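You operate a simulated robot arm through the tools that you are given. There is no shell and no other tool.

The job below is to be done with a simulated robot arm. You get a single attempt, and the scene is never put back.

JOB
Switch off and unplug the pump, shut its valve, unscrew the blue cap.
Fine: pump switch before the black plug; plug and red valve before the cap; lay that plug and the cap on the ledge.

The check looks at the end state, three seconds after you hand in, the way a careful person would. Anything else that was tipped, shoved, dropped, spilled or broken makes it a failure. Lids that push on must go on centred and level and be pressed home; caps that screw on are set level and turned clockwise until they are tight.

ROBOT AND FRAMES
A 7-joint arm with a fingered hand, fixed in place. Base frame: the origin is at the foot of the arm, x ahead of it, y to its left, z up. Readings come in m, degrees, newtons and seconds.
With the tool pointing down near the work surface it reaches from about 0.3 to 0.74 m from the base axis. Its first joint turns from -166.0 to 166.0 degrees. Payload 4 kg.
Tool frame: the origin (TCP) lies between the finger pads and is the grasp point; the fingertips stand 0.026 m ahead of it; z points along the fingers, y is the line along which they close. The gripper opens to 0.132 m. The gripper's body begins 0.073 m behind the TCP. The gripper is a hand of 4 fingers: y runs from the thumb to the fingers, the wrist lies at [0, 0, -0.239] in the tool frame.
Orientation is told as [roll, pitch, yaw] about the base's x, y, z axes, in that order, counted from this pose: with the fingers straight down and closing along the base's y, the tool's x points along the base's -x, its y along +y and its z along -z.

CONTROLS
- The arm moves only by the tool servo_tool. Its argument "targets" is a list that holds one entry, the list of rows, each a list of 6 numbers: the shift along the tool's x, y, z in cm, then the turn, a rotation vector about the tool's x, y, z in degrees. In form: [[[x, y, z, wx, wy, wz], ...]]. A call has 1 to 20 rows; each row shifts and turns the commanded pose from where the row before left it, along the tool's axes as they then stand. Rows are played at 5 a second. More than 0.05 m and 8.6 degrees between two rows, and nothing of the call is played. Where a pose cannot be reached the arm comes as near as it can. A force on the tool above 40 N (or 10 N above the force at the start of the call, whichever is more), or a blocked arm, ends the call early, and 0.2 s more pass. In this call time passes only in rows, and 0.2 s behind the last. It gives the time, the measured TCP pose, the force on the tool (base axes), the opening and the grip force at its end, in the units of the frame above (readings bear some noise), with the torque about the TCP (base axes, N m) and any sound that the robot's microphone picked up.
- Cameras (640 x 400 px; columns grow to the right, rows downward): "scene" is fixed at [0.4002, 0.6502, 1.7851]; the picture's right is [-0.96, -0.30, 0.00], its down [-0.25, 0.81, -0.53] and it looks along [0.16, -0.50, -0.85] (base axes); focal length 295 px, centre (320, 200). "wrist" rides on the gripper at [0.068, 0.002, -0.097] in the tool frame; the picture's right is [-0.03, 1.00, 0.00], its down [-0.82, -0.02, -0.58] and it looks along [-0.58, -0.01, 0.82] (tool axes); focal length 270 px, centre (320, 200). There is no depth. A picture from a camera that has moved, and an enlarged one, comes with that camera's place and axes in the base frame and with its lens.
- grab_frame(camera): a new picture of that camera. The clock stands still meanwhile.
- lift_body(by): slides the trunk up (or, below 0, down) by that many m; the arm rides with it, the base frame stays. It gives what a move gives, with no picture.
- finger_targets(finger1, finger2, finger3, thumb_bend): sets how far each is bent, from 0 (flat) to 1 (curled in); at 0.3 the hand is open as for a grip, at 0.7 the pads meet at the TCP. One left out holds its place. A second passes; each finger stops where it meets its share of the squeeze, and holds until it gets a number again. It is the only way to open and close the hand. It gives what a move gives, with no picture; readings hold the bend of each and the force on the fingers (four entries, about 0 where the hand has none), thumb and palm.
- enlarge(camera, box): a new picture of the part [left, top, right, bottom] of that camera's present view, enlarged. The clock stands still meanwhile.
- job_done(): hands the job in; it is judged then, once.

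Nothing tells you positions but the pictures and the camera data. Unless the task says otherwise, let go and move clear before handing in.

The tools are called after "Request:" by a JSON object that holds its "api" and its "payload". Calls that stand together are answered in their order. servo_tool: Moves the arm, as the interface text tells. Its arguments: {"type":"object","properties":{"targets":{"type":"array"}},"required":["targets"]} The other tools are called the same way: lift_body (by) slides the trunk up or down; finger_targets (finger1, finger2, finger3, thumb_bend) moves the fingers one by one; grab_frame (camera) takes a picture; enlarge (camera, box) takes an enlarged picture of a part of a camera's view; job_done () hands the job in.

At the start:

```text
clock: 0.0
position: [0.397, 0.1148, 1.3696]
tool_rot: [0.0, 0.0, 0.0]
ft_force: [-0.1, 1.2, 0.0]
ft_torque: [0.03, 0.01, 0.02]
width: 0.1318
finger_force: 0.0
shape: jaw
bend: [0.3, 0.3, 0.3, 0.3]
finger forces: [0.0, 0.0, 0.0, 0.0, 0.0, 0.1]
trunk travel left (down, up): [-0.525, 0.065]
```

scene: 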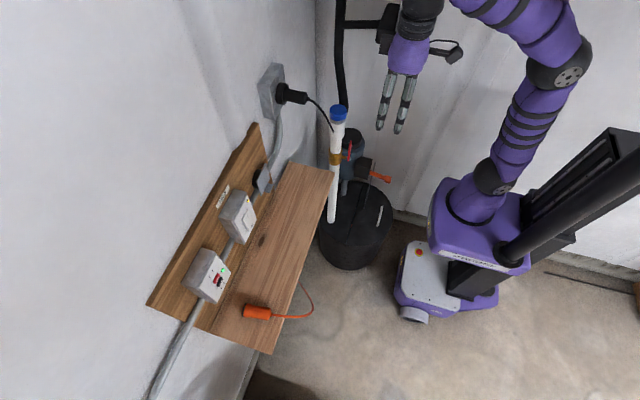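
wrist: 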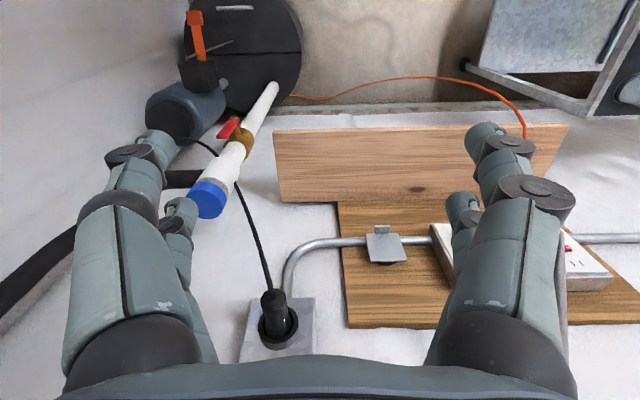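

I see a wall with an outlet and a black plug, a board with two switch boxes, a ledge with an orange plug on it, and a white pipe with a blue cap and a red valve. I'll enlarge the pictures first to work out what is what.

Request:
{"api": "enlarge", "payload": {"camera": "scene", "box": [140, 160, 300, 260]}}

Request:
{"api": "enlarge", "payload": {"camera": "scene", "box": [140, 220, 300, 320]}}

Request:
{"api": "enlarge", "payload": {"camera": "scene", "box": [250, 50, 410, 150]}}

Request:
{"api": "enlarge", "payload": {"camera": "scene", "box": [280, 130, 440, 230]}}

Request:
{"api": "enlarge", "payload": {"camera": "wrist", "box": [120, 0, 360, 150]}}

Request:
{"api": "enlarge", "payload": {"camera": "wrist", "box": [180, 150, 420, 300]}}

Request:
{"api": "enlarge", "payload": {"camera": "wrist", "box": [400, 180, 640, 330]}}

```text
4.00 times, centred on (220, 210) of scene
camera zoom: at [0.4002, 0.6502, 1.7851], right [-0.96, -0.3, 0.0], down [-0.25, 0.81, -0.53], along [0.16, -0.5, -0.85], focal length 1180 px, centre (720, 160)
```

zoom: 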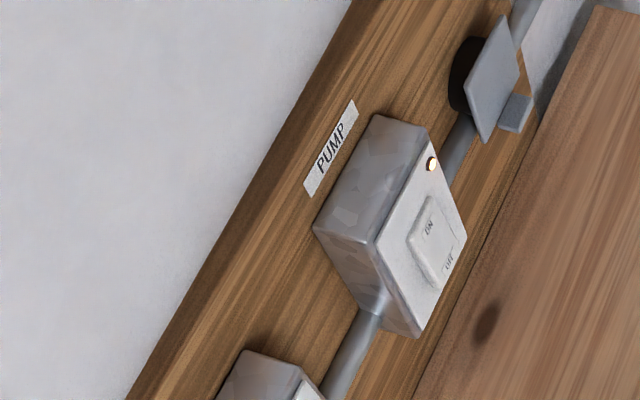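

```text
4.00 times, centred on (220, 270) of scene
camera zoom: at [0.4002, 0.6502, 1.7851], right [-0.96, -0.3, 0.0], down [-0.25, 0.81, -0.53], along [0.16, -0.5, -0.85], focal length 1180 px, centre (720, -80)
```

zoom: 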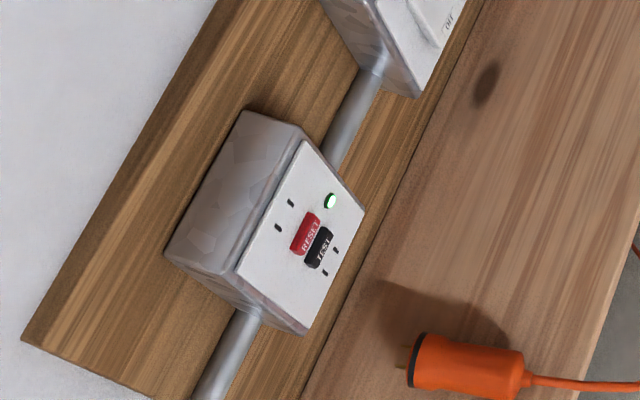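

```text
4.00 times, centred on (330, 100) of scene
camera zoom: at [0.4002, 0.6502, 1.7851], right [-0.96, -0.3, 0.0], down [-0.25, 0.81, -0.53], along [0.16, -0.5, -0.85], focal length 1180 px, centre (280, 600)
```

zoom: 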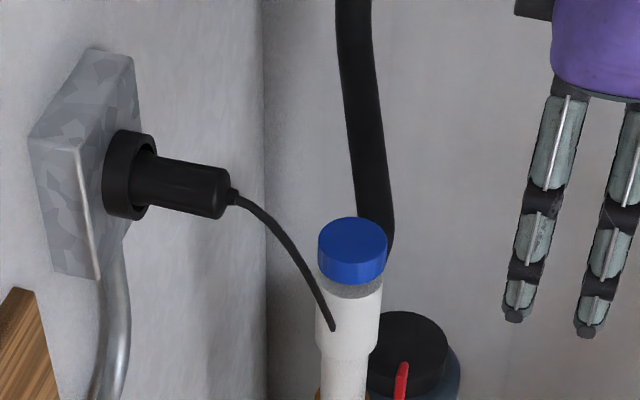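

```text
4.00 times, centred on (360, 180) of scene
camera zoom: at [0.4002, 0.6502, 1.7851], right [-0.96, -0.3, 0.0], down [-0.25, 0.81, -0.53], along [0.16, -0.5, -0.85], focal length 1180 px, centre (160, 280)
```

zoom: 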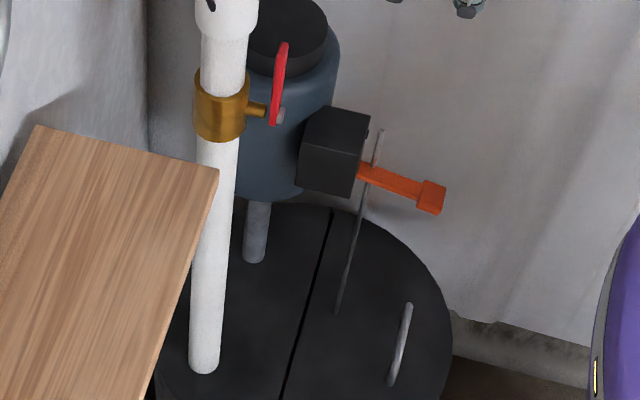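

```text
2.67 times, centred on (240, 75) of wrist
camera zoom: at [0.3278, 0.1162, 1.4661], right [0.03, 1.0, 0.0], down [0.82, -0.02, 0.58], along [0.58, -0.01, -0.82], focal length 721 px, centre (533, 533)
```

zoom: 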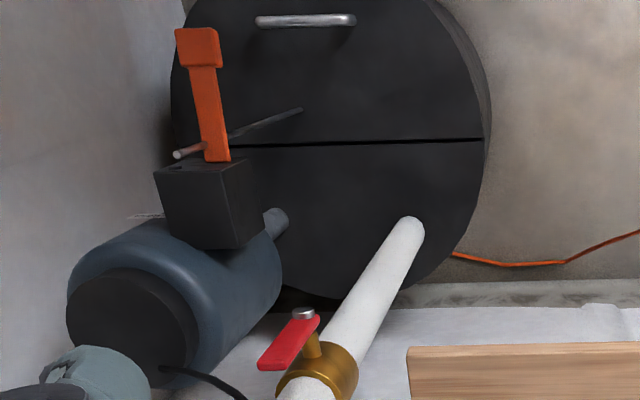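

```text
2.67 times, centred on (300, 225) of wrist
camera zoom: at [0.3278, 0.1162, 1.4661], right [0.03, 1.0, 0.0], down [0.82, -0.02, 0.58], along [0.58, -0.01, -0.82], focal length 721 px, centre (373, 133)
```

zoom: 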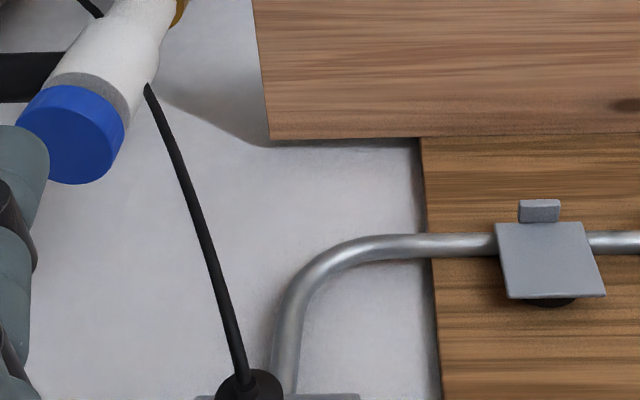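

```text
2.67 times, centred on (520, 255) of wrist
camera zoom: at [0.3278, 0.1162, 1.4661], right [0.03, 1.0, 0.0], down [0.82, -0.02, 0.58], along [0.58, -0.01, -0.82], focal length 721 px, centre (-213, 53)
```

zoom: 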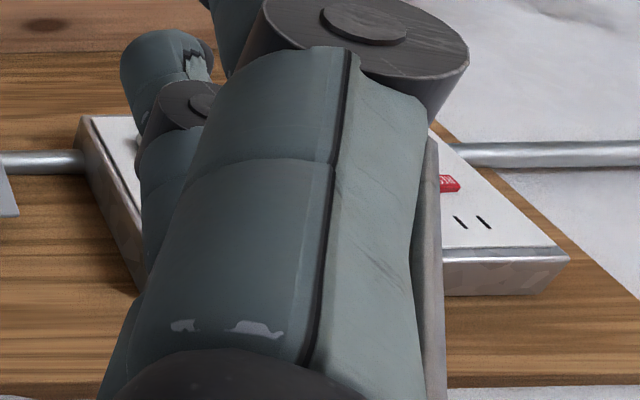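

The cap, red lever, black plug, pump switch box and ledge can all be triangulated from the two views. Before moving I'll check the hand's shape and look closer at the switch.

Request:
{"api": "enlarge", "payload": {"camera": "scene", "box": [360, 0, 456, 60]}}

Request:
{"api": "enlarge", "payload": {"camera": "scene", "box": [360, 60, 440, 140]}}

Request:
{"api": "enlarge", "payload": {"camera": "scene", "box": [210, 185, 274, 250]}}

Request:
{"api": "finger_targets", "payload": {"finger1": 0.7, "finger2": 0.3, "finger3": 0.3, "thumb_bend": 0.3}}

Request:
{"api": "grab_frame", "payload": {"camera": "wrist"}}

Request:
{"api": "enlarge", "payload": {"camera": "scene", "box": [360, 60, 440, 140]}}

```text
6.67 times, centred on (408, 30) of scene
camera zoom: at [0.4002, 0.6502, 1.7851], right [-0.96, -0.3, 0.0], down [-0.25, 0.81, -0.53], along [0.16, -0.5, -0.85], focal length 1967 px, centre (-267, 1333)
```

zoom: 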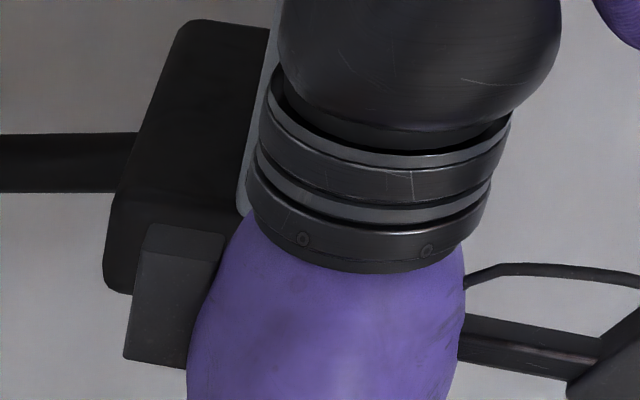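

```text
5.00 times, centred on (400, 100) of scene
camera zoom: at [0.4002, 0.6502, 1.7851], right [-0.96, -0.3, 0.0], down [-0.25, 0.81, -0.53], along [0.16, -0.5, -0.85], focal length 1476 px, centre (-80, 700)
```

zoom: 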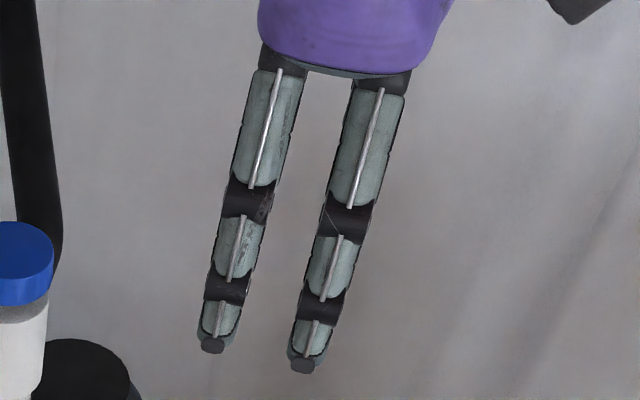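

```text
6.15 times, centred on (242, 218) of scene
camera zoom: at [0.4002, 0.6502, 1.7851], right [-0.96, -0.3, 0.0], down [-0.25, 0.81, -0.53], along [0.16, -0.5, -0.85], focal length 1816 px, centre (800, 92)
```

zoom: 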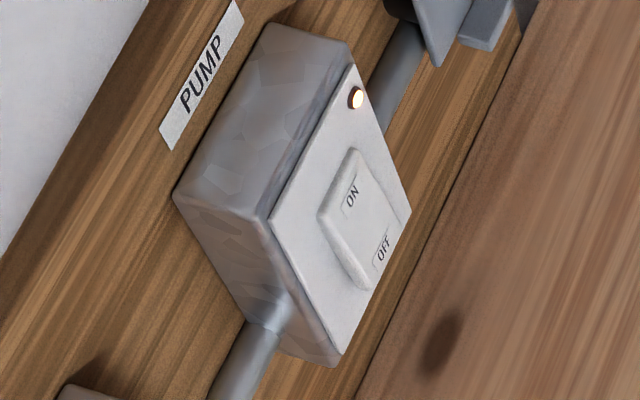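

```text
clock: 1.0
position: [0.3979, 0.1153, 1.369]
tool_rot: [0.0, 0.1, 0.0]
ft_force: [0.3, -0.4, 0.0]
ft_torque: [0.01, -0.04, -0.03]
width: 0.0676
finger_force: 0.0
shape: fingers
bend: [0.7, 0.3, 0.3, 0.3]
finger forces: [0.0, 0.0, 0.0, 0.0, 0.0, 0.1]
trunk travel left (down, up): [-0.525, 0.065]
```

```text
taken
camera wrist: at [0.3278, 0.1162, 1.4661], right [0.03, 1.0, 0.0], down [0.82, -0.02, 0.58], along [0.58, -0.01, -0.82], focal length 270 px, centre (320, 200)
```

wrist: 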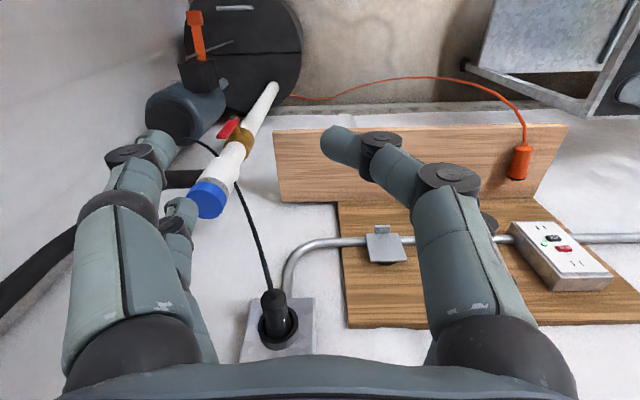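

```text
5.00 times, centred on (400, 100) of scene
camera zoom: at [0.4002, 0.6502, 1.7851], right [-0.96, -0.3, 0.0], down [-0.25, 0.81, -0.53], along [0.16, -0.5, -0.85], focal length 1476 px, centre (-80, 700)
```

zoom: 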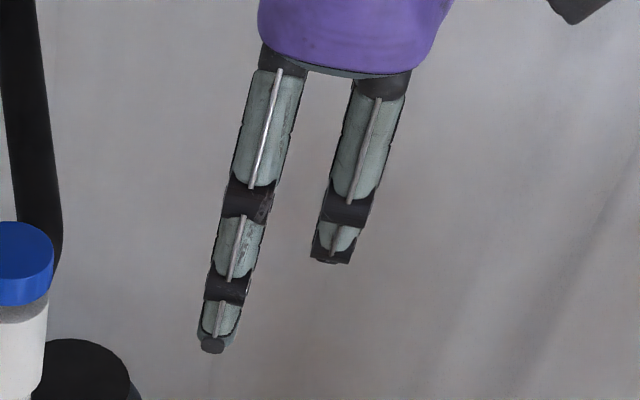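

The hand has two fingers per side. I'll try a pointing shape, with one finger extended and the others curled.

Request:
{"api": "finger_targets", "payload": {"finger1": 0.5, "finger2": 1.0, "finger3": 0.3, "thumb_bend": 1.0}}

Request:
{"api": "grab_frame", "payload": {"camera": "wrist"}}

Request:
{"api": "enlarge", "payload": {"camera": "scene", "box": [360, 60, 440, 140]}}

```text
clock: 2.0
position: [0.3975, 0.1146, 1.3703]
tool_rot: [0.0, 0.0, 0.0]
ft_force: [0.0, 1.1, 0.5]
ft_torque: [-0.01, -0.01, 0.0]
width: 0.0337
finger_force: 0.0
shape: fingers
bend: [0.5, 1.0, 0.3, 1.0]
finger forces: [0.1, 0.0, 0.0, 0.0, 0.0, 0.1]
trunk travel left (down, up): [-0.525, 0.065]
```

```text
taken
camera wrist: at [0.3278, 0.1162, 1.4661], right [0.03, 1.0, 0.0], down [0.82, -0.02, 0.58], along [0.58, -0.01, -0.82], focal length 270 px, centre (320, 200)
```

wrist: 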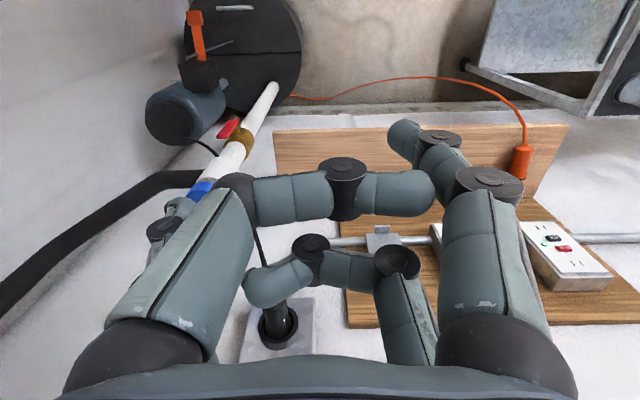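

```text
5.00 times, centred on (400, 100) of scene
camera zoom: at [0.4002, 0.6502, 1.7851], right [-0.96, -0.3, 0.0], down [-0.25, 0.81, -0.53], along [0.16, -0.5, -0.85], focal length 1476 px, centre (-80, 700)
```

zoom: 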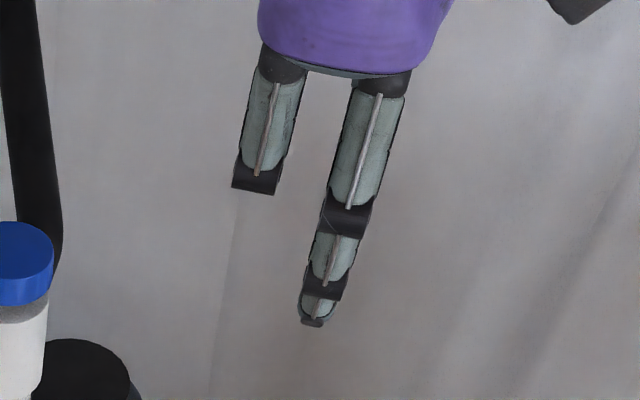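

Finger1 extended gives a single fingertip pointer. I'll move left and forward, clear of everything, then pitch the hand so the fingers point at the wall.

Request:
{"api": "servo_tool", "payload": {"targets": [[[-2, 4, 0, 0, 0, 0], [-2, 4, 0, 0, 0, 0], [-2, 4, 0, 0, 0, 0], [-2, 4, 0, 0, 0, 0], [0, 4, 0, 0, 0, 0], [0, 1.7, 0, 0, 0, 0]]]}}

Request:
{"api": "finger_targets", "payload": {"finger1": 0.5, "finger2": 1.0, "finger3": 1.0, "thumb_bend": 1.0}}

Request:
{"api": "servo_tool", "payload": {"targets": [[[0, 0, 0, 0, -8, 0], [0, 0, 0, 0, -8, 0], [0, 0, 0, 0, -8, 0], [0, 0, 0, 0, -8, 0], [0, 0, 0, 0, -8, 0], [0, 0, 0, 0, -8, 0], [0, 0, 0, 0, -8, 0], [0, 0, 0, 0, -8, 0], [0, 0, 0, 0, -8, 0], [0, 0, 0, 0, -8, 0], [0, 0, 0, 0, -8, 0], [0, 0, 0, 0, -2, 0]]]}}

Request:
{"api": "grab_frame", "payload": {"camera": "scene"}}

Request:
{"api": "grab_frame", "payload": {"camera": "wrist"}}

```text
clock: 3.4
position: [0.4336, 0.2295, 1.3545]
tool_rot: [0.1, -0.1, 0.0]
ft_force: [-0.6, -0.1, -0.3]
ft_torque: [0.02, 0.03, -0.01]
width: 0.0339
finger_force: 0.1
shape: fingers
bend: [0.5, 1.0, 0.3, 1.0]
finger forces: [0.0, 0.0, 0.0, 0.0, 0.1, 0.0]
out of reach, approached as far as the arm can: row 2, 3, 4, 5, 6
trunk travel left (down, up): [-0.525, 0.065]
```

```text
clock: 4.4
position: [0.4335, 0.2291, 1.3539]
tool_rot: [0.1, -0.1, 0.0]
ft_force: [-0.5, -0.7, -0.1]
ft_torque: [0.02, 0.03, -0.01]
width: 0.0337
finger_force: 0.1
shape: fingers
bend: [0.5, 1.0, 0.87, 1.0]
finger forces: [0.1, 0.1, 0.0, 0.0, 0.0, 0.0]
trunk travel left (down, up): [-0.525, 0.065]
```

```text
clock: 7.0
position: [0.4335, 0.2287, 1.3543]
tool_rot: [-141.2, -90.0, 141.3]
ft_force: [-0.1, 0.2, 1.1]
ft_torque: [-0.01, 0.0, 0.0]
width: 0.0337
finger_force: 0.1
shape: fingers
bend: [0.5, 1.0, 0.87, 1.0]
finger forces: [0.1, 0.0, 0.1, 0.1, 0.1, 0.0]
trunk travel left (down, up): [-0.525, 0.065]
```

```text
taken
```

scene: 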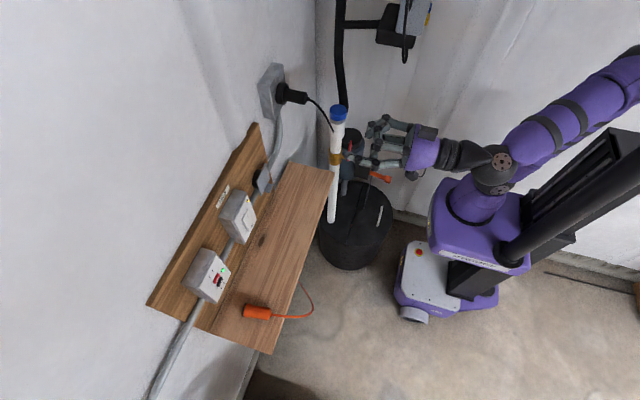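

```text
taken
camera wrist: at [0.336, 0.2303, 1.2848], right [0.0, 1.0, 0.02], down [-0.58, -0.02, 0.82], along [0.82, -0.01, 0.58], focal length 270 px, centre (320, 200)
```

wrist: 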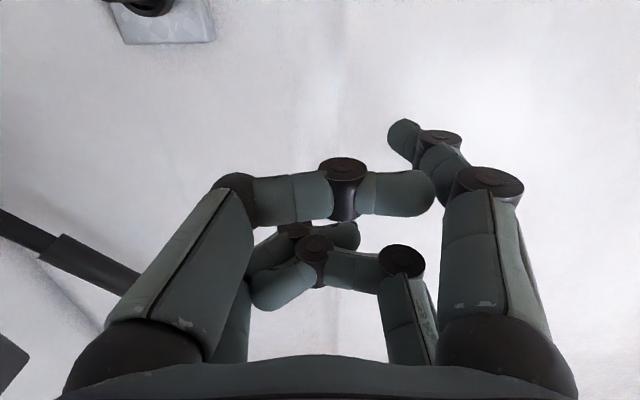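

The hand now points at the wall. I'll lower the trunk to switch height and move up to the pump switch, stopping short of it.

Request:
{"api": "lift_body", "payload": {"by": -0.24}}

Request:
{"api": "servo_tool", "payload": {"targets": [[[0, 3, 2, 0, 0, 0], [0, 3, 2, 0, 0, 0], [0, 3, 2, 0, 0, 0], [0, 1.3, 2, 0, 0, 0], [0, 0, 3, 0, 0, 0], [0, 0, 3, 0, 0, 0]]]}}

Request:
{"api": "grab_frame", "payload": {"camera": "wrist"}}

Request:
{"api": "enlarge", "payload": {"camera": "scene", "box": [200, 150, 360, 250]}}

```text
clock: 9.5
position: [0.4338, 0.2288, 1.1134]
tool_rot: [-73.7, -90.0, 73.5]
ft_force: [0.2, -0.5, -0.7]
ft_torque: [0.03, 0.03, 0.01]
width: 0.0336
finger_force: 0.1
shape: fingers
bend: [0.5, 1.0, 0.87, 1.0]
finger forces: [0.0, 0.0, 0.0, 0.0, 0.1, 0.0]
trunk travel left (down, up): [-0.285, 0.305]
```

```text
clock: 10.9
position: [0.5727, 0.3324, 1.1136]
tool_rot: [-154.7, -90.0, 154.7]
ft_force: [-0.2, -0.1, -0.1]
ft_torque: [0.0, 0.04, -0.02]
width: 0.0338
finger_force: 0.0
shape: fingers
bend: [0.5, 1.0, 0.87, 1.0]
finger forces: [0.0, 0.0, 0.0, 0.0, 0.1, 0.0]
trunk travel left (down, up): [-0.285, 0.305]
```

```text
taken
camera wrist: at [0.4758, 0.3329, 1.0455], right [0.0, 1.0, 0.03], down [-0.58, -0.02, 0.82], along [0.82, -0.01, 0.58], focal length 270 px, centre (320, 200)
```

wrist: 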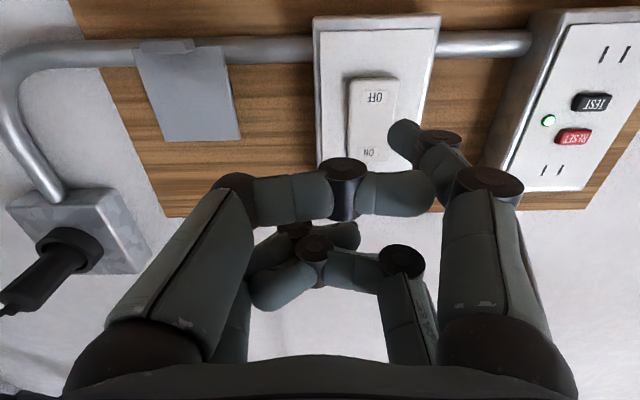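

```text
4.00 times, centred on (280, 200) of scene
camera zoom: at [0.4002, 0.6502, 1.7851], right [-0.96, -0.3, 0.0], down [-0.25, 0.81, -0.53], along [0.16, -0.5, -0.85], focal length 1180 px, centre (480, 200)
```

zoom: 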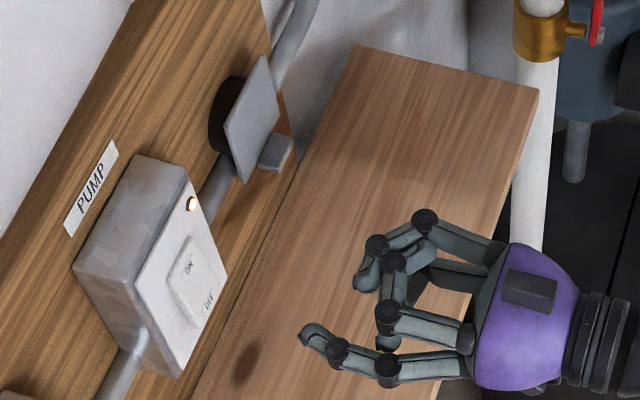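

The wrist view shows the rocker clearly, and the extended fingertip is lined up with its OFF half, which is upside down in this picture. I'll advance onto it.

Request:
{"api": "servo_tool", "payload": {"targets": [[[0, 0, 2, 0, 0, 0], [0, 0, 2, 0, 0, 0], [0, 0, 1, 0, 0, 0], [0, 0, 0.5, 0, 0, 0], [0, 0, 0.5, 0, 0, 0], [0, 0, 0.5, 0, 0, 0], [0, 0, 0.5, 0, 0, 0]]]}}

Request:
{"api": "grab_frame", "payload": {"camera": "wrist"}}

Request:
{"api": "enlarge", "payload": {"camera": "scene", "box": [200, 150, 360, 250]}}

```text
clock: 12.5
position: [0.6421, 0.3328, 1.1138]
tool_rot: [-45.5, -89.9, 45.6]
ft_force: [-7.8, -1.3, -2.9]
ft_torque: [-0.08, 0.19, 0.34]
width: 0.0332
finger_force: 3.5
shape: fingers
bend: [0.52, 1.0, 0.87, 1.0]
finger forces: [8.1, 0.0, 0.1, 0.0, 0.0, 0.0]
trunk travel left (down, up): [-0.285, 0.305]
```

```text
taken
camera wrist: at [0.5446, 0.334, 1.0454], right [0.0, 1.0, 0.02], down [-0.58, -0.02, 0.82], along [0.82, -0.01, 0.58], focal length 270 px, centre (320, 200)
```

wrist: 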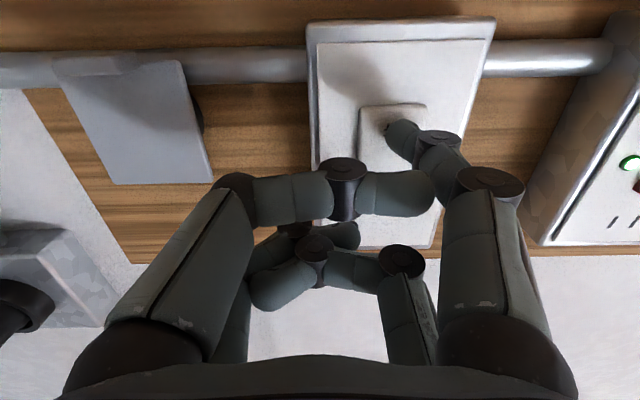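

```text
4.00 times, centred on (280, 200) of scene
camera zoom: at [0.4002, 0.6502, 1.7851], right [-0.96, -0.3, 0.0], down [-0.25, 0.81, -0.53], along [0.16, -0.5, -0.85], focal length 1180 px, centre (480, 200)
```

zoom: 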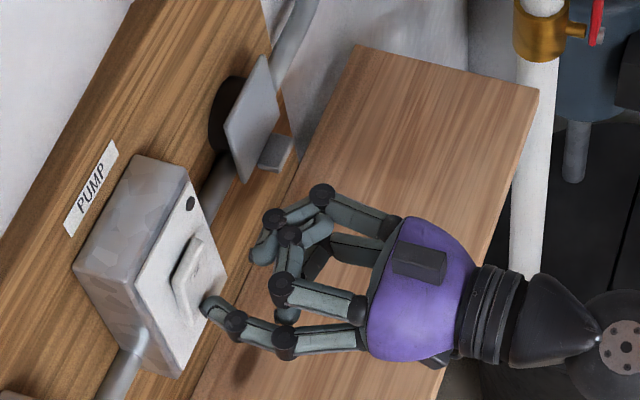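

The lamp has gone dark and the rocker has tipped to OFF. I'll back away straight and check that it stays off.

Request:
{"api": "servo_tool", "payload": {"targets": [[[0, 0, -2, 0, 0, 0], [0, 0, -3, 0, 0, 0], [0, 0, -4, 0, 0, 0], [0, 0, -4, 0, 0, 0], [0, 0, -4, 0, 0, 0]]]}}

Request:
{"api": "enlarge", "payload": {"camera": "scene", "box": [200, 170, 280, 250]}}

Request:
{"api": "grab_frame", "payload": {"camera": "wrist"}}

```text
clock: 13.7
position: [0.4725, 0.3306, 1.1139]
tool_rot: [79.6, -90.1, -79.5]
ft_force: [0.2, -0.3, 0.1]
ft_torque: [0.0, -0.03, 0.02]
width: 0.034
finger_force: 0.0
shape: fingers
bend: [0.5, 1.0, 0.87, 1.0]
finger forces: [0.1, 0.0, 0.0, 0.0, 0.2, 0.0]
trunk travel left (down, up): [-0.285, 0.305]
```

```text
5.00 times, centred on (240, 210) of scene
camera zoom: at [0.4002, 0.6502, 1.7851], right [-0.96, -0.3, 0.0], down [-0.25, 0.81, -0.53], along [0.16, -0.5, -0.85], focal length 1476 px, centre (720, 150)
```

zoom: 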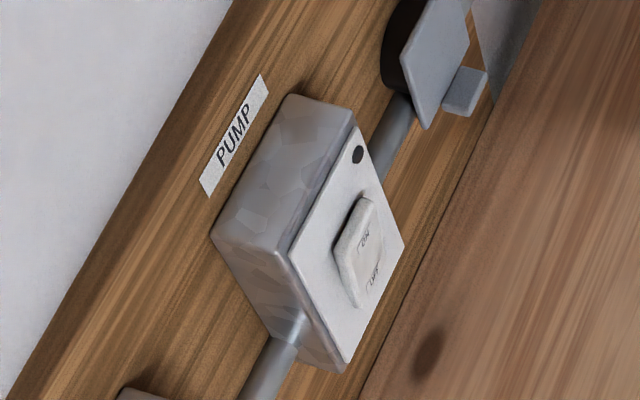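

```text
taken
camera wrist: at [0.3745, 0.3316, 1.0452], right [0.0, 1.0, 0.03], down [-0.58, -0.02, 0.82], along [0.82, -0.02, 0.58], focal length 270 px, centre (320, 200)
```

wrist: 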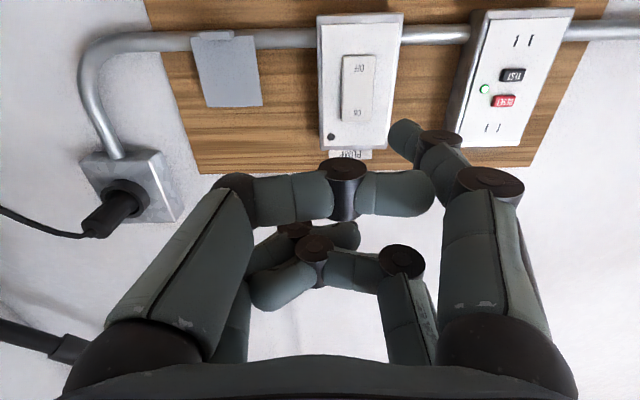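

The pump is off: its lamp is dark and the rocker is in the OFF position. Next is the black plug, so I'll check how its cable runs around the pipe.

Request:
{"api": "enlarge", "payload": {"camera": "scene", "box": [290, 80, 370, 160]}}

Request:
{"api": "enlarge", "payload": {"camera": "scene", "box": [250, 55, 330, 135]}}

Request:
{"api": "enlarge", "payload": {"camera": "wrist", "box": [0, 130, 200, 260]}}

```text
5.00 times, centred on (330, 120) of scene
camera zoom: at [0.4002, 0.6502, 1.7851], right [-0.96, -0.3, 0.0], down [-0.25, 0.81, -0.53], along [0.16, -0.5, -0.85], focal length 1476 px, centre (270, 600)
```

zoom: 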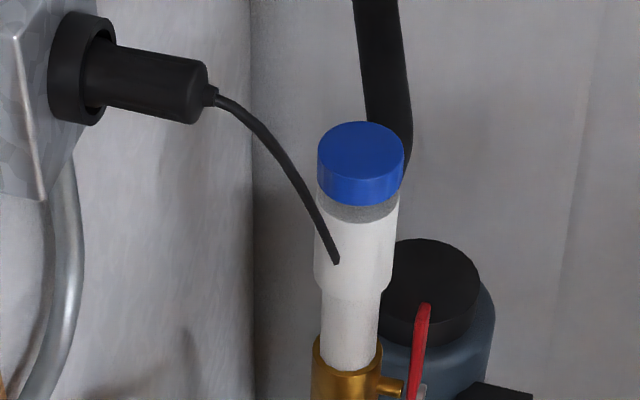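

```text
5.00 times, centred on (290, 95) of scene
camera zoom: at [0.4002, 0.6502, 1.7851], right [-0.96, -0.3, 0.0], down [-0.25, 0.81, -0.53], along [0.16, -0.5, -0.85], focal length 1476 px, centre (470, 725)
```

zoom: 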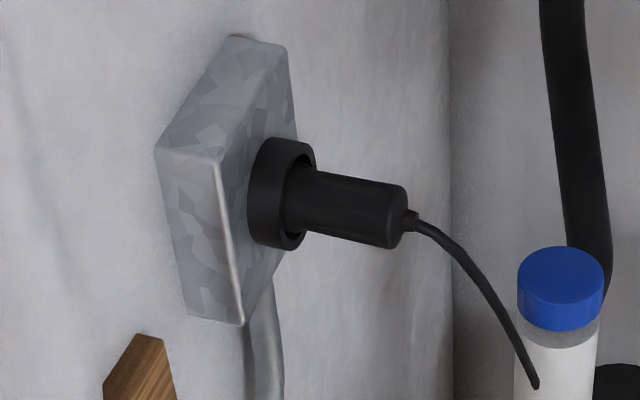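

```text
3.08 times, centred on (100, 195) of wrist
camera zoom: at [0.3745, 0.3316, 1.0452], right [0.0, 1.0, 0.03], down [-0.58, -0.02, 0.82], along [0.82, -0.02, 0.58], focal length 832 px, centre (997, 215)
```

zoom: 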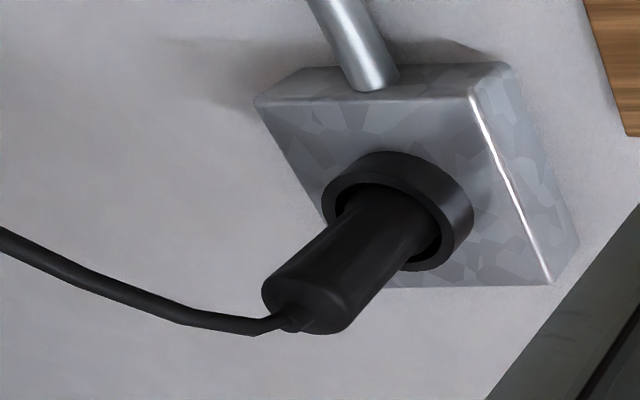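

I'll raise the trunk fully, open the hand and pitch to about 20° off vertical. Then I'll slide across and view the plug from close by.

Request:
{"api": "lift_body", "payload": {"by": 0.3}}

Request:
{"api": "finger_targets", "payload": {"finger1": 0.3, "finger2": 0.3, "finger3": 0.3, "thumb_bend": 0.3}}

Request:
{"api": "servo_tool", "payload": {"targets": [[[0, -4, 0, 0, 0, 0], [0, -4, 0, 0, 0, 0], [0, -4, 0, 0, 0, 0], [0, -4, 0, 0, 0, 0], [0, -4, 0, 0, 0, 0], [0, -4, 0, 0, 0, 0], [0, -4, 0, 0, 0, 0], [0, 0, 0, 0, 8, 0], [0, 0, 0, 0, 8, 0], [0, 0, 0, 0, 8, 0], [0, 0, 0, 0, 8, 0], [0, 0, 0, 0, 8, 0], [0, 0, 0, 0, 8, 0], [0, 0, 0, 0, 8, 0], [0, 0, 0, 0, 8, 0], [0, 0, 0, 0, 6, 0]]]}}

Request:
{"api": "grab_frame", "payload": {"camera": "wrist"}}

Request:
{"api": "grab_frame", "payload": {"camera": "scene"}}

```text
clock: 16.7
position: [0.4723, 0.3308, 1.4146]
tool_rot: [-74.2, -90.1, 74.3]
ft_force: [-0.3, -0.1, 0.4]
ft_torque: [0.03, -0.03, -0.04]
width: 0.0337
finger_force: 0.0
shape: fingers
bend: [0.5, 1.0, 0.87, 1.0]
finger forces: [0.0, 0.1, 0.0, 0.0, 0.1, 0.0]
trunk travel left (down, up): [-0.585, 0.005]
```

```text
clock: 17.7
position: [0.4726, 0.33, 1.4141]
tool_rot: [-77.7, -90.0, 77.7]
ft_force: [0.0, 0.6, 0.2]
ft_torque: [0.07, 0.0, 0.0]
width: 0.1323
finger_force: 0.0
shape: fingers
bend: [0.3, 0.3, 0.3, 0.3]
finger forces: [0.0, 0.1, 0.1, 0.1, 0.0, 0.0]
trunk travel left (down, up): [-0.585, 0.005]
```

```text
clock: 21.1
position: [0.473, 0.0476, 1.4119]
tool_rot: [-0.1, -23.0, -0.8]
ft_force: [-0.7, -0.1, 0.1]
ft_torque: [-0.01, -0.01, -0.01]
width: 0.1326
finger_force: 0.0
shape: fingers
bend: [0.3, 0.3, 0.3, 0.3]
finger forces: [0.0, 0.0, 0.0, 0.1, 0.1, 0.0]
out of reach, approached as far as the arm can: row 9
trunk travel left (down, up): [-0.585, 0.005]
```

```text
taken
camera wrist: at [0.3709, 0.0502, 1.475], right [0.04, 1.0, 0.01], down [0.53, -0.03, 0.85], along [0.85, -0.03, -0.53], focal length 270 px, centre (320, 200)
```

wrist: 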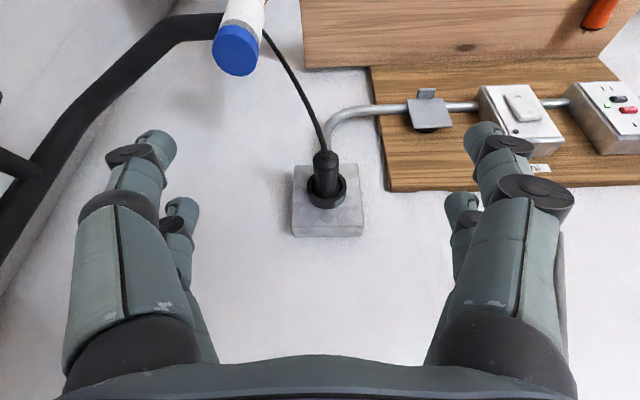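

```text
taken
```

scene: 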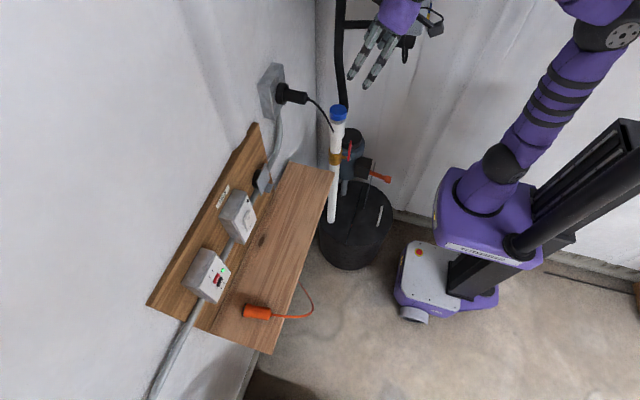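

The plug axis is at about y=0.048, z=1.257, with its body running from x=0.62 to the collar at 0.683. I'll approach diagonally with the hand open, straddling it.

Request:
{"api": "servo_tool", "payload": {"targets": [[[-1.4, 0, 3, 0, 0, 0], [-1.4, 0, 3, 0, 0, 0], [-1.4, 0, 3, 0, 0, 0], [-1.4, 0, 3, 0, 0, 0], [-1.2, 0, 2.7, 0, 0, 0]]]}}

Request:
{"api": "grab_frame", "payload": {"camera": "wrist"}}

Request:
{"api": "enlarge", "payload": {"camera": "scene", "box": [250, 40, 410, 140]}}

```text
clock: 22.3
position: [0.5952, 0.0459, 1.305]
tool_rot: [-0.2, -23.0, -0.7]
ft_force: [0.9, 0.2, 0.7]
ft_torque: [-0.03, -0.01, 0.04]
width: 0.1326
finger_force: 0.1
shape: fingers
bend: [0.3, 0.3, 0.3, 0.3]
finger forces: [0.1, 0.0, 0.0, 0.0, 0.1, 0.1]
trunk travel left (down, up): [-0.585, 0.005]
```

```text
taken
camera wrist: at [0.4919, 0.0485, 1.3661], right [0.04, 1.0, 0.01], down [0.52, -0.03, 0.85], along [0.85, -0.03, -0.52], focal length 270 px, centre (320, 200)
```

wrist: 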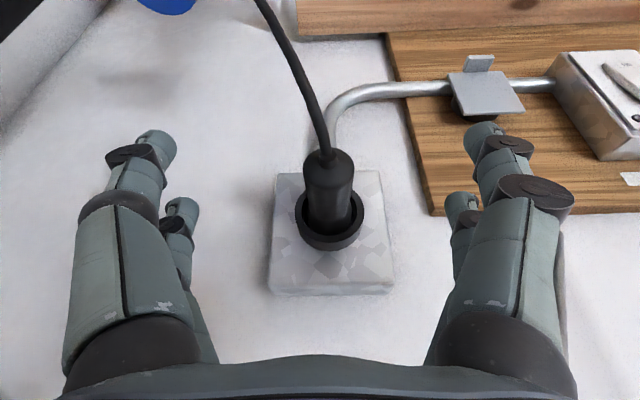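

```text
4.00 times, centred on (330, 90) of scene
camera zoom: at [0.4002, 0.6502, 1.7851], right [-0.96, -0.3, 0.0], down [-0.25, 0.81, -0.53], along [0.16, -0.5, -0.85], focal length 1180 px, centre (280, 640)
```

zoom: 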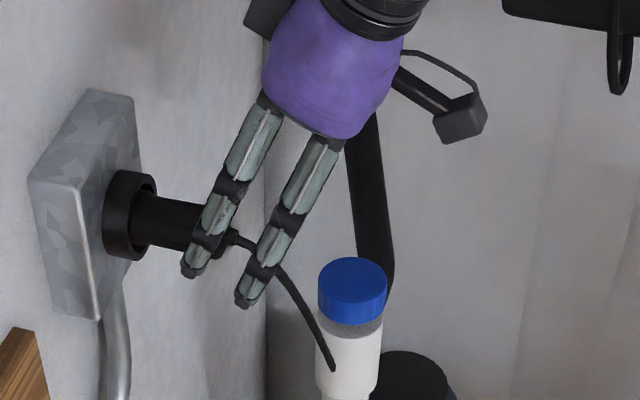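

The plug is centred between the fingers. I'll reduce the tilt to about 12° and settle around the plug body.

Request:
{"api": "servo_tool", "payload": {"targets": [[[0, 0.1, 0, 0, 6, 0], [0, 0.1, 0, 0, 5, 0], [-1.4, 0.1, 1.5, 0, 0, 0], [-1.4, 0.1, 1.5, 0, 0, 0], [-1.3, 0, 1.6, 0, 0, 0]]]}}

Request:
{"api": "grab_frame", "payload": {"camera": "wrist"}}

Request:
{"api": "enlarge", "payload": {"camera": "scene", "box": [250, 50, 346, 110]}}

```text
clock: 23.5
position: [0.644, 0.0472, 1.269]
tool_rot: [-0.2, -12.0, -0.9]
ft_force: [-0.3, 0.3, -0.5]
ft_torque: [0.01, 0.0, -0.01]
width: 0.1325
finger_force: 0.0
shape: fingers
bend: [0.3, 0.3, 0.3, 0.3]
finger forces: [0.1, 0.1, 0.0, 0.0, 0.0, 0.0]
trunk travel left (down, up): [-0.585, 0.005]
```

```text
taken
camera wrist: at [0.5552, 0.0507, 1.3492], right [0.04, 1.0, 0.0], down [0.68, -0.03, 0.74], along [0.74, -0.03, -0.68], focal length 270 px, centre (320, 200)
```

wrist: 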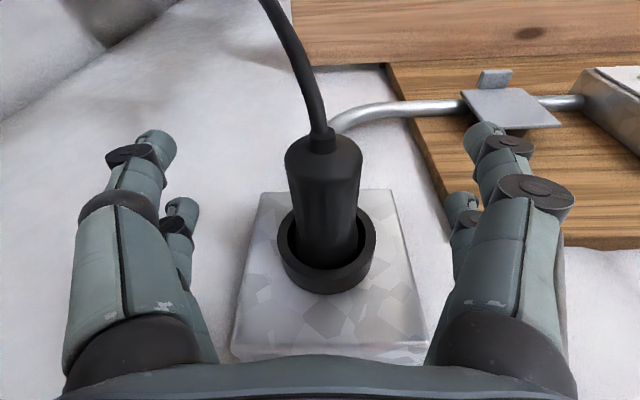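

```text
6.67 times, centred on (298, 80) of scene
camera zoom: at [0.4002, 0.6502, 1.7851], right [-0.96, -0.3, 0.0], down [-0.25, 0.81, -0.53], along [0.16, -0.5, -0.85], focal length 1967 px, centre (467, 1000)
```

zoom: 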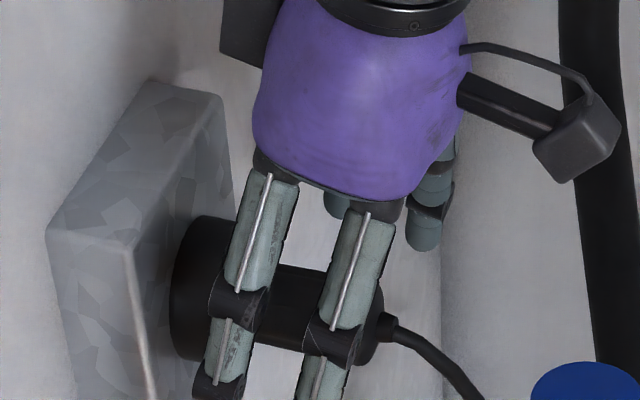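

The plug sits centred at grasp depth. After a small sideways trim I'll close on it.

Request:
{"api": "servo_tool", "payload": {"targets": [[[0, 0.25, 0, 0, 0, 0]]]}}

Request:
{"api": "finger_targets", "payload": {"finger1": 0.8, "finger2": 0.8, "finger3": 0.8, "thumb_bend": 0.8}}

Request:
{"api": "grab_frame", "payload": {"camera": "wrist"}}

Request:
{"api": "enlarge", "payload": {"camera": "scene", "box": [250, 50, 346, 110]}}

```text
clock: 23.9
position: [0.6428, 0.0501, 1.2699]
tool_rot: [-0.2, -12.1, -0.8]
ft_force: [-0.1, -0.1, -0.1]
ft_torque: [-0.05, -0.03, -0.04]
width: 0.1325
finger_force: 0.0
shape: fingers
bend: [0.3, 0.3, 0.3, 0.3]
finger forces: [0.1, 0.1, 0.0, 0.1, 0.0, 0.1]
trunk travel left (down, up): [-0.585, 0.005]
```

```text
clock: 24.9
position: [0.6412, 0.0494, 1.2694]
tool_rot: [-0.3, -12.2, -0.9]
ft_force: [-7.7, -3.7, -1.2]
ft_torque: [0.0, -0.01, -0.07]
width: 0.0098
finger_force: 18.6
shape: fingers
bend: [0.68, 0.63, 0.7, 0.73]
finger forces: [7.0, 7.5, 9.4, 0.0, 12.7, 0.0]
trunk travel left (down, up): [-0.585, 0.005]
heard: snap
```

```text
taken
camera wrist: at [0.5535, 0.0523, 1.3495], right [0.04, 1.0, 0.0], down [0.68, -0.03, 0.74], along [0.73, -0.03, -0.68], focal length 270 px, centre (320, 200)
```

wrist: 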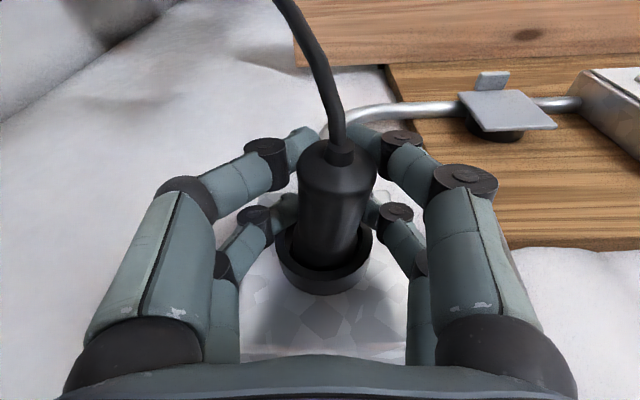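

```text
6.67 times, centred on (298, 80) of scene
camera zoom: at [0.4002, 0.6502, 1.7851], right [-0.96, -0.3, 0.0], down [-0.25, 0.81, -0.53], along [0.16, -0.5, -0.85], focal length 1967 px, centre (467, 1000)
```

zoom: 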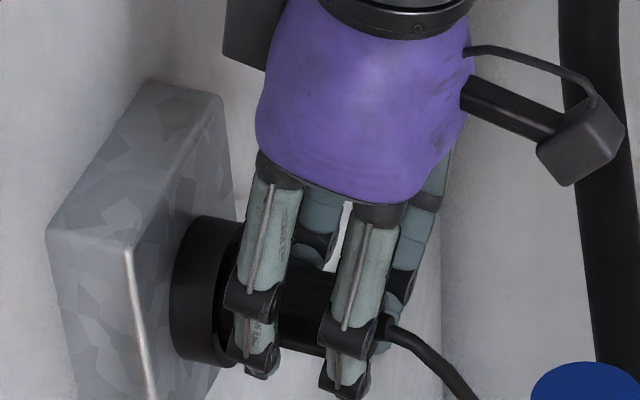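

The hand has a firm grip on the plug, and the microphone picked up a snap, so it may already have let go of the socket. I'll pull straight out along -x.

Request:
{"api": "servo_tool", "payload": {"targets": [[[0.5, 0, -0.1, 0, 0, 0], [0.5, 0, -0.1, 0, 0, 0], [1, 0, -0.21, 0, 0, 0], [1, 0, -0.21, 0, 0, 0]]]}}

Request:
{"api": "grab_frame", "payload": {"camera": "wrist"}}

Request:
{"api": "enlarge", "payload": {"camera": "scene", "box": [250, 50, 346, 110]}}

```text
clock: 25.9
position: [0.6126, 0.0519, 1.2688]
tool_rot: [-0.2, -12.0, -0.9]
ft_force: [-0.6, -0.2, -0.3]
ft_torque: [0.01, -0.01, 0.01]
width: 0.0074
finger_force: 16.0
shape: fingers
bend: [0.68, 0.63, 0.7, 0.74]
finger forces: [7.2, 8.9, 7.0, 0.0, 9.5, 0.1]
trunk travel left (down, up): [-0.585, 0.005]
```

```text
taken
camera wrist: at [0.5239, 0.0544, 1.3488], right [0.04, 1.0, 0.0], down [0.68, -0.03, 0.74], along [0.74, -0.03, -0.68], focal length 270 px, centre (320, 200)
```

wrist: 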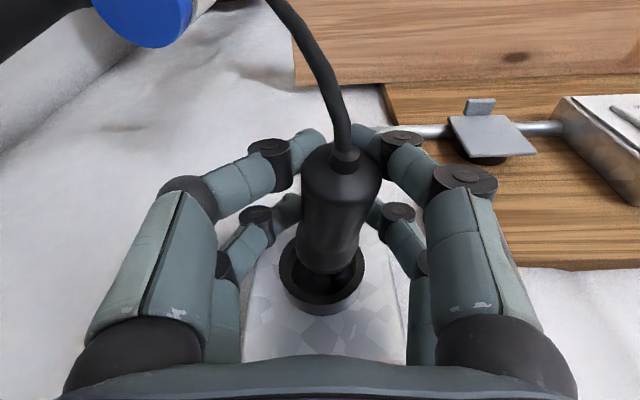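

```text
6.67 times, centred on (298, 80) of scene
camera zoom: at [0.4002, 0.6502, 1.7851], right [-0.96, -0.3, 0.0], down [-0.25, 0.81, -0.53], along [0.16, -0.5, -0.85], focal length 1967 px, centre (467, 1000)
```

zoom: 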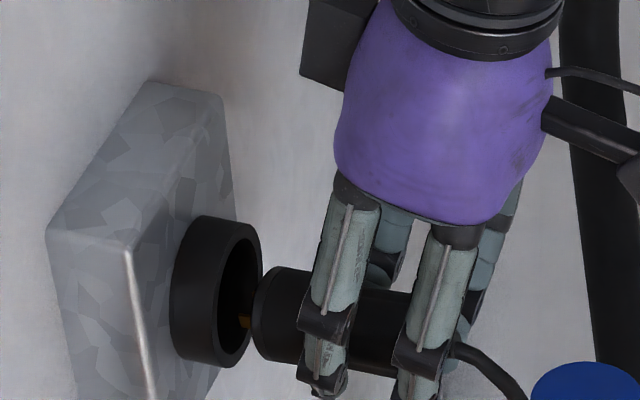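

The plug is out, with its prongs clear of the socket. I'll pull further back, shift left to y≈0.10 away from the pipe, and lower with the trunk toward the ledge.

Request:
{"api": "servo_tool", "payload": {"targets": [[[1.5, 0, -0.3, 0, 0, 0], [1.5, 0, -0.3, 0, 0, 0], [1, 1, -0.2, 0, 0, 0], [0, 2, 0, 0, 0, 0], [0, 2, 0, 0, 0, 0]]]}}

Request:
{"api": "lift_body", "payload": {"by": -0.2}}

Request:
{"api": "grab_frame", "payload": {"camera": "wrist"}}

Request:
{"api": "grab_frame", "payload": {"camera": "scene"}}

```text
clock: 27.1
position: [0.5727, 0.1029, 1.2682]
tool_rot: [-0.2, -12.1, -0.9]
ft_force: [0.7, -0.6, -1.3]
ft_torque: [-0.01, 0.02, 0.03]
width: 0.0074
finger_force: 16.3
shape: fingers
bend: [0.68, 0.63, 0.7, 0.75]
finger forces: [6.9, 8.9, 7.1, 0.1, 9.3, 0.0]
trunk travel left (down, up): [-0.585, 0.005]
```

```text
clock: 29.3
position: [0.5715, 0.101, 1.0675]
tool_rot: [-0.1, -12.0, -0.7]
ft_force: [-0.2, -1.1, -0.4]
ft_torque: [0.0, 0.04, 0.03]
width: 0.0072
finger_force: 16.1
shape: fingers
bend: [0.68, 0.63, 0.7, 0.75]
finger forces: [7.0, 8.8, 7.0, 0.0, 9.3, 0.0]
trunk travel left (down, up): [-0.385, 0.205]
```

```text
taken
camera wrist: at [0.4837, 0.1043, 1.1483], right [0.04, 1.0, 0.0], down [0.68, -0.03, 0.74], along [0.74, -0.03, -0.68], focal length 270 px, centre (320, 200)
```

wrist: 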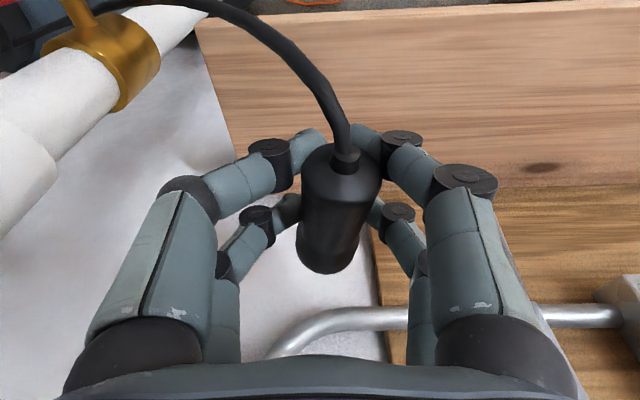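

```text
taken
```

scene: 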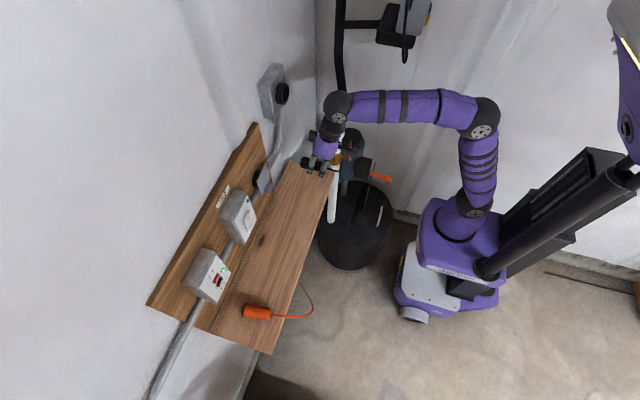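

The plug hangs level in the hand above the ledge. I'll move slightly forward, lower to just above the ledge and look.

Request:
{"api": "servo_tool", "payload": {"targets": [[[-1.25, 0, 0.25, 0, 0, 0], [-1.25, 0, 0.25, 0, 0, 0]]]}}

Request:
{"api": "lift_body", "payload": {"by": -0.09}}

Request:
{"api": "grab_frame", "payload": {"camera": "wrist"}}

Request:
{"api": "enlarge", "payload": {"camera": "scene", "box": [260, 100, 388, 180]}}

```text
clock: 29.9
position: [0.5977, 0.0999, 1.0688]
tool_rot: [-0.2, -12.1, -1.0]
ft_force: [0.0, 0.6, -0.3]
ft_torque: [-0.01, 0.02, 0.0]
width: 0.0072
finger_force: 15.9
shape: fingers
bend: [0.68, 0.63, 0.7, 0.75]
finger forces: [7.0, 8.8, 7.0, 0.0, 9.4, 0.0]
trunk travel left (down, up): [-0.385, 0.205]
```

```text
clock: 31.1
position: [0.5984, 0.1, 0.9769]
tool_rot: [-0.3, -12.2, -0.9]
ft_force: [-0.3, 0.9, -1.7]
ft_torque: [-0.01, 0.04, -0.01]
width: 0.0072
finger_force: 16.2
shape: fingers
bend: [0.68, 0.63, 0.7, 0.75]
finger forces: [6.9, 8.9, 7.0, 0.0, 9.2, 0.0]
trunk travel left (down, up): [-0.295, 0.295]
```

```text
taken
camera wrist: at [0.5102, 0.103, 1.0581], right [0.04, 1.0, 0.0], down [0.68, -0.03, 0.74], along [0.74, -0.03, -0.68], focal length 270 px, centre (320, 200)
```

wrist: 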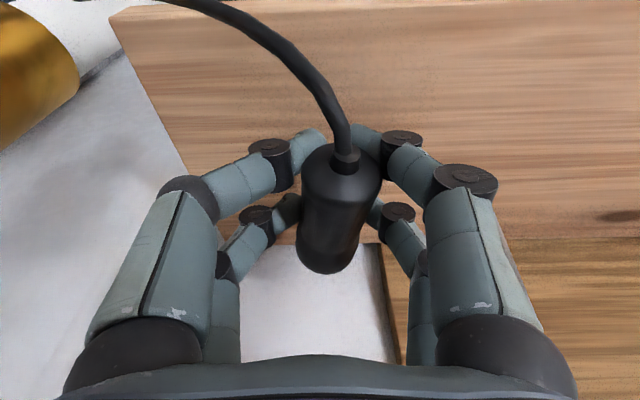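

```text
5.00 times, centred on (324, 140) of scene
camera zoom: at [0.4002, 0.6502, 1.7851], right [-0.96, -0.3, 0.0], down [-0.25, 0.81, -0.53], along [0.16, -0.5, -0.85], focal length 1476 px, centre (300, 500)
```

zoom: 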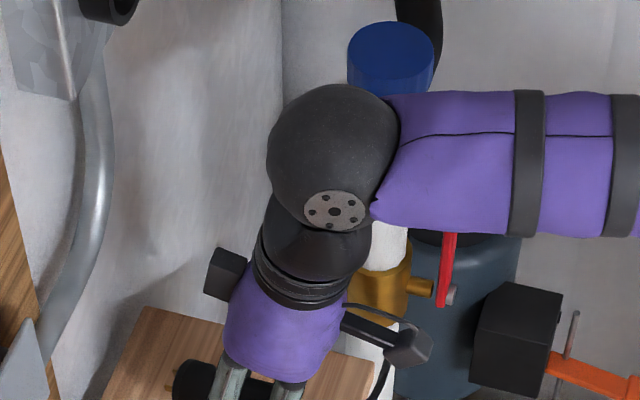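

I'm about 3 cm above the expected contact height, with the ledge well underneath. I'll ease down until the force changes.

Request:
{"api": "servo_tool", "payload": {"targets": [[[0.2, 0, 0.98, 0, 0, 0], [0.2, 0, 0.98, 0, 0, 0], [0.06, 0, 0.3, 0, 0, 0], [0.06, 0, 0.3, 0, 0, 0], [0.06, 0, 0.3, 0, 0, 0]]]}}

Request:
{"api": "enlarge", "payload": {"camera": "scene", "box": [260, 140, 356, 200]}}

Request:
{"api": "grab_frame", "payload": {"camera": "wrist"}}

```text
clock: 32.3
position: [0.5985, 0.1011, 0.9521]
tool_rot: [-0.2, -12.5, -0.8]
ft_force: [1.0, 6.2, 19.7]
ft_torque: [0.44, 0.26, -0.12]
width: 0.0003
finger_force: 19.4
shape: fingers
bend: [0.73, 0.62, 0.71, 0.77]
finger forces: [25.3, 7.0, 5.0, 0.1, 0.1, 0.0]
trunk travel left (down, up): [-0.295, 0.295]
```

```text
6.67 times, centred on (308, 170) of scene
camera zoom: at [0.4002, 0.6502, 1.7851], right [-0.96, -0.3, 0.0], down [-0.25, 0.81, -0.53], along [0.16, -0.5, -0.85], focal length 1967 px, centre (400, 400)
```

zoom: 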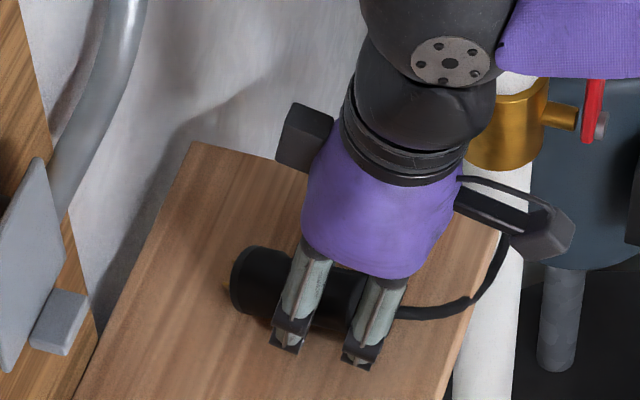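

```text
taken
camera wrist: at [0.5093, 0.1039, 1.0315], right [0.04, 1.0, 0.0], down [0.67, -0.03, 0.74], along [0.74, -0.03, -0.67], focal length 270 px, centre (320, 200)
```

wrist: 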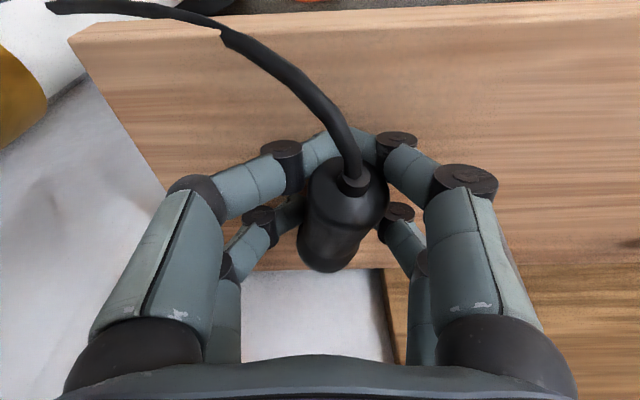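

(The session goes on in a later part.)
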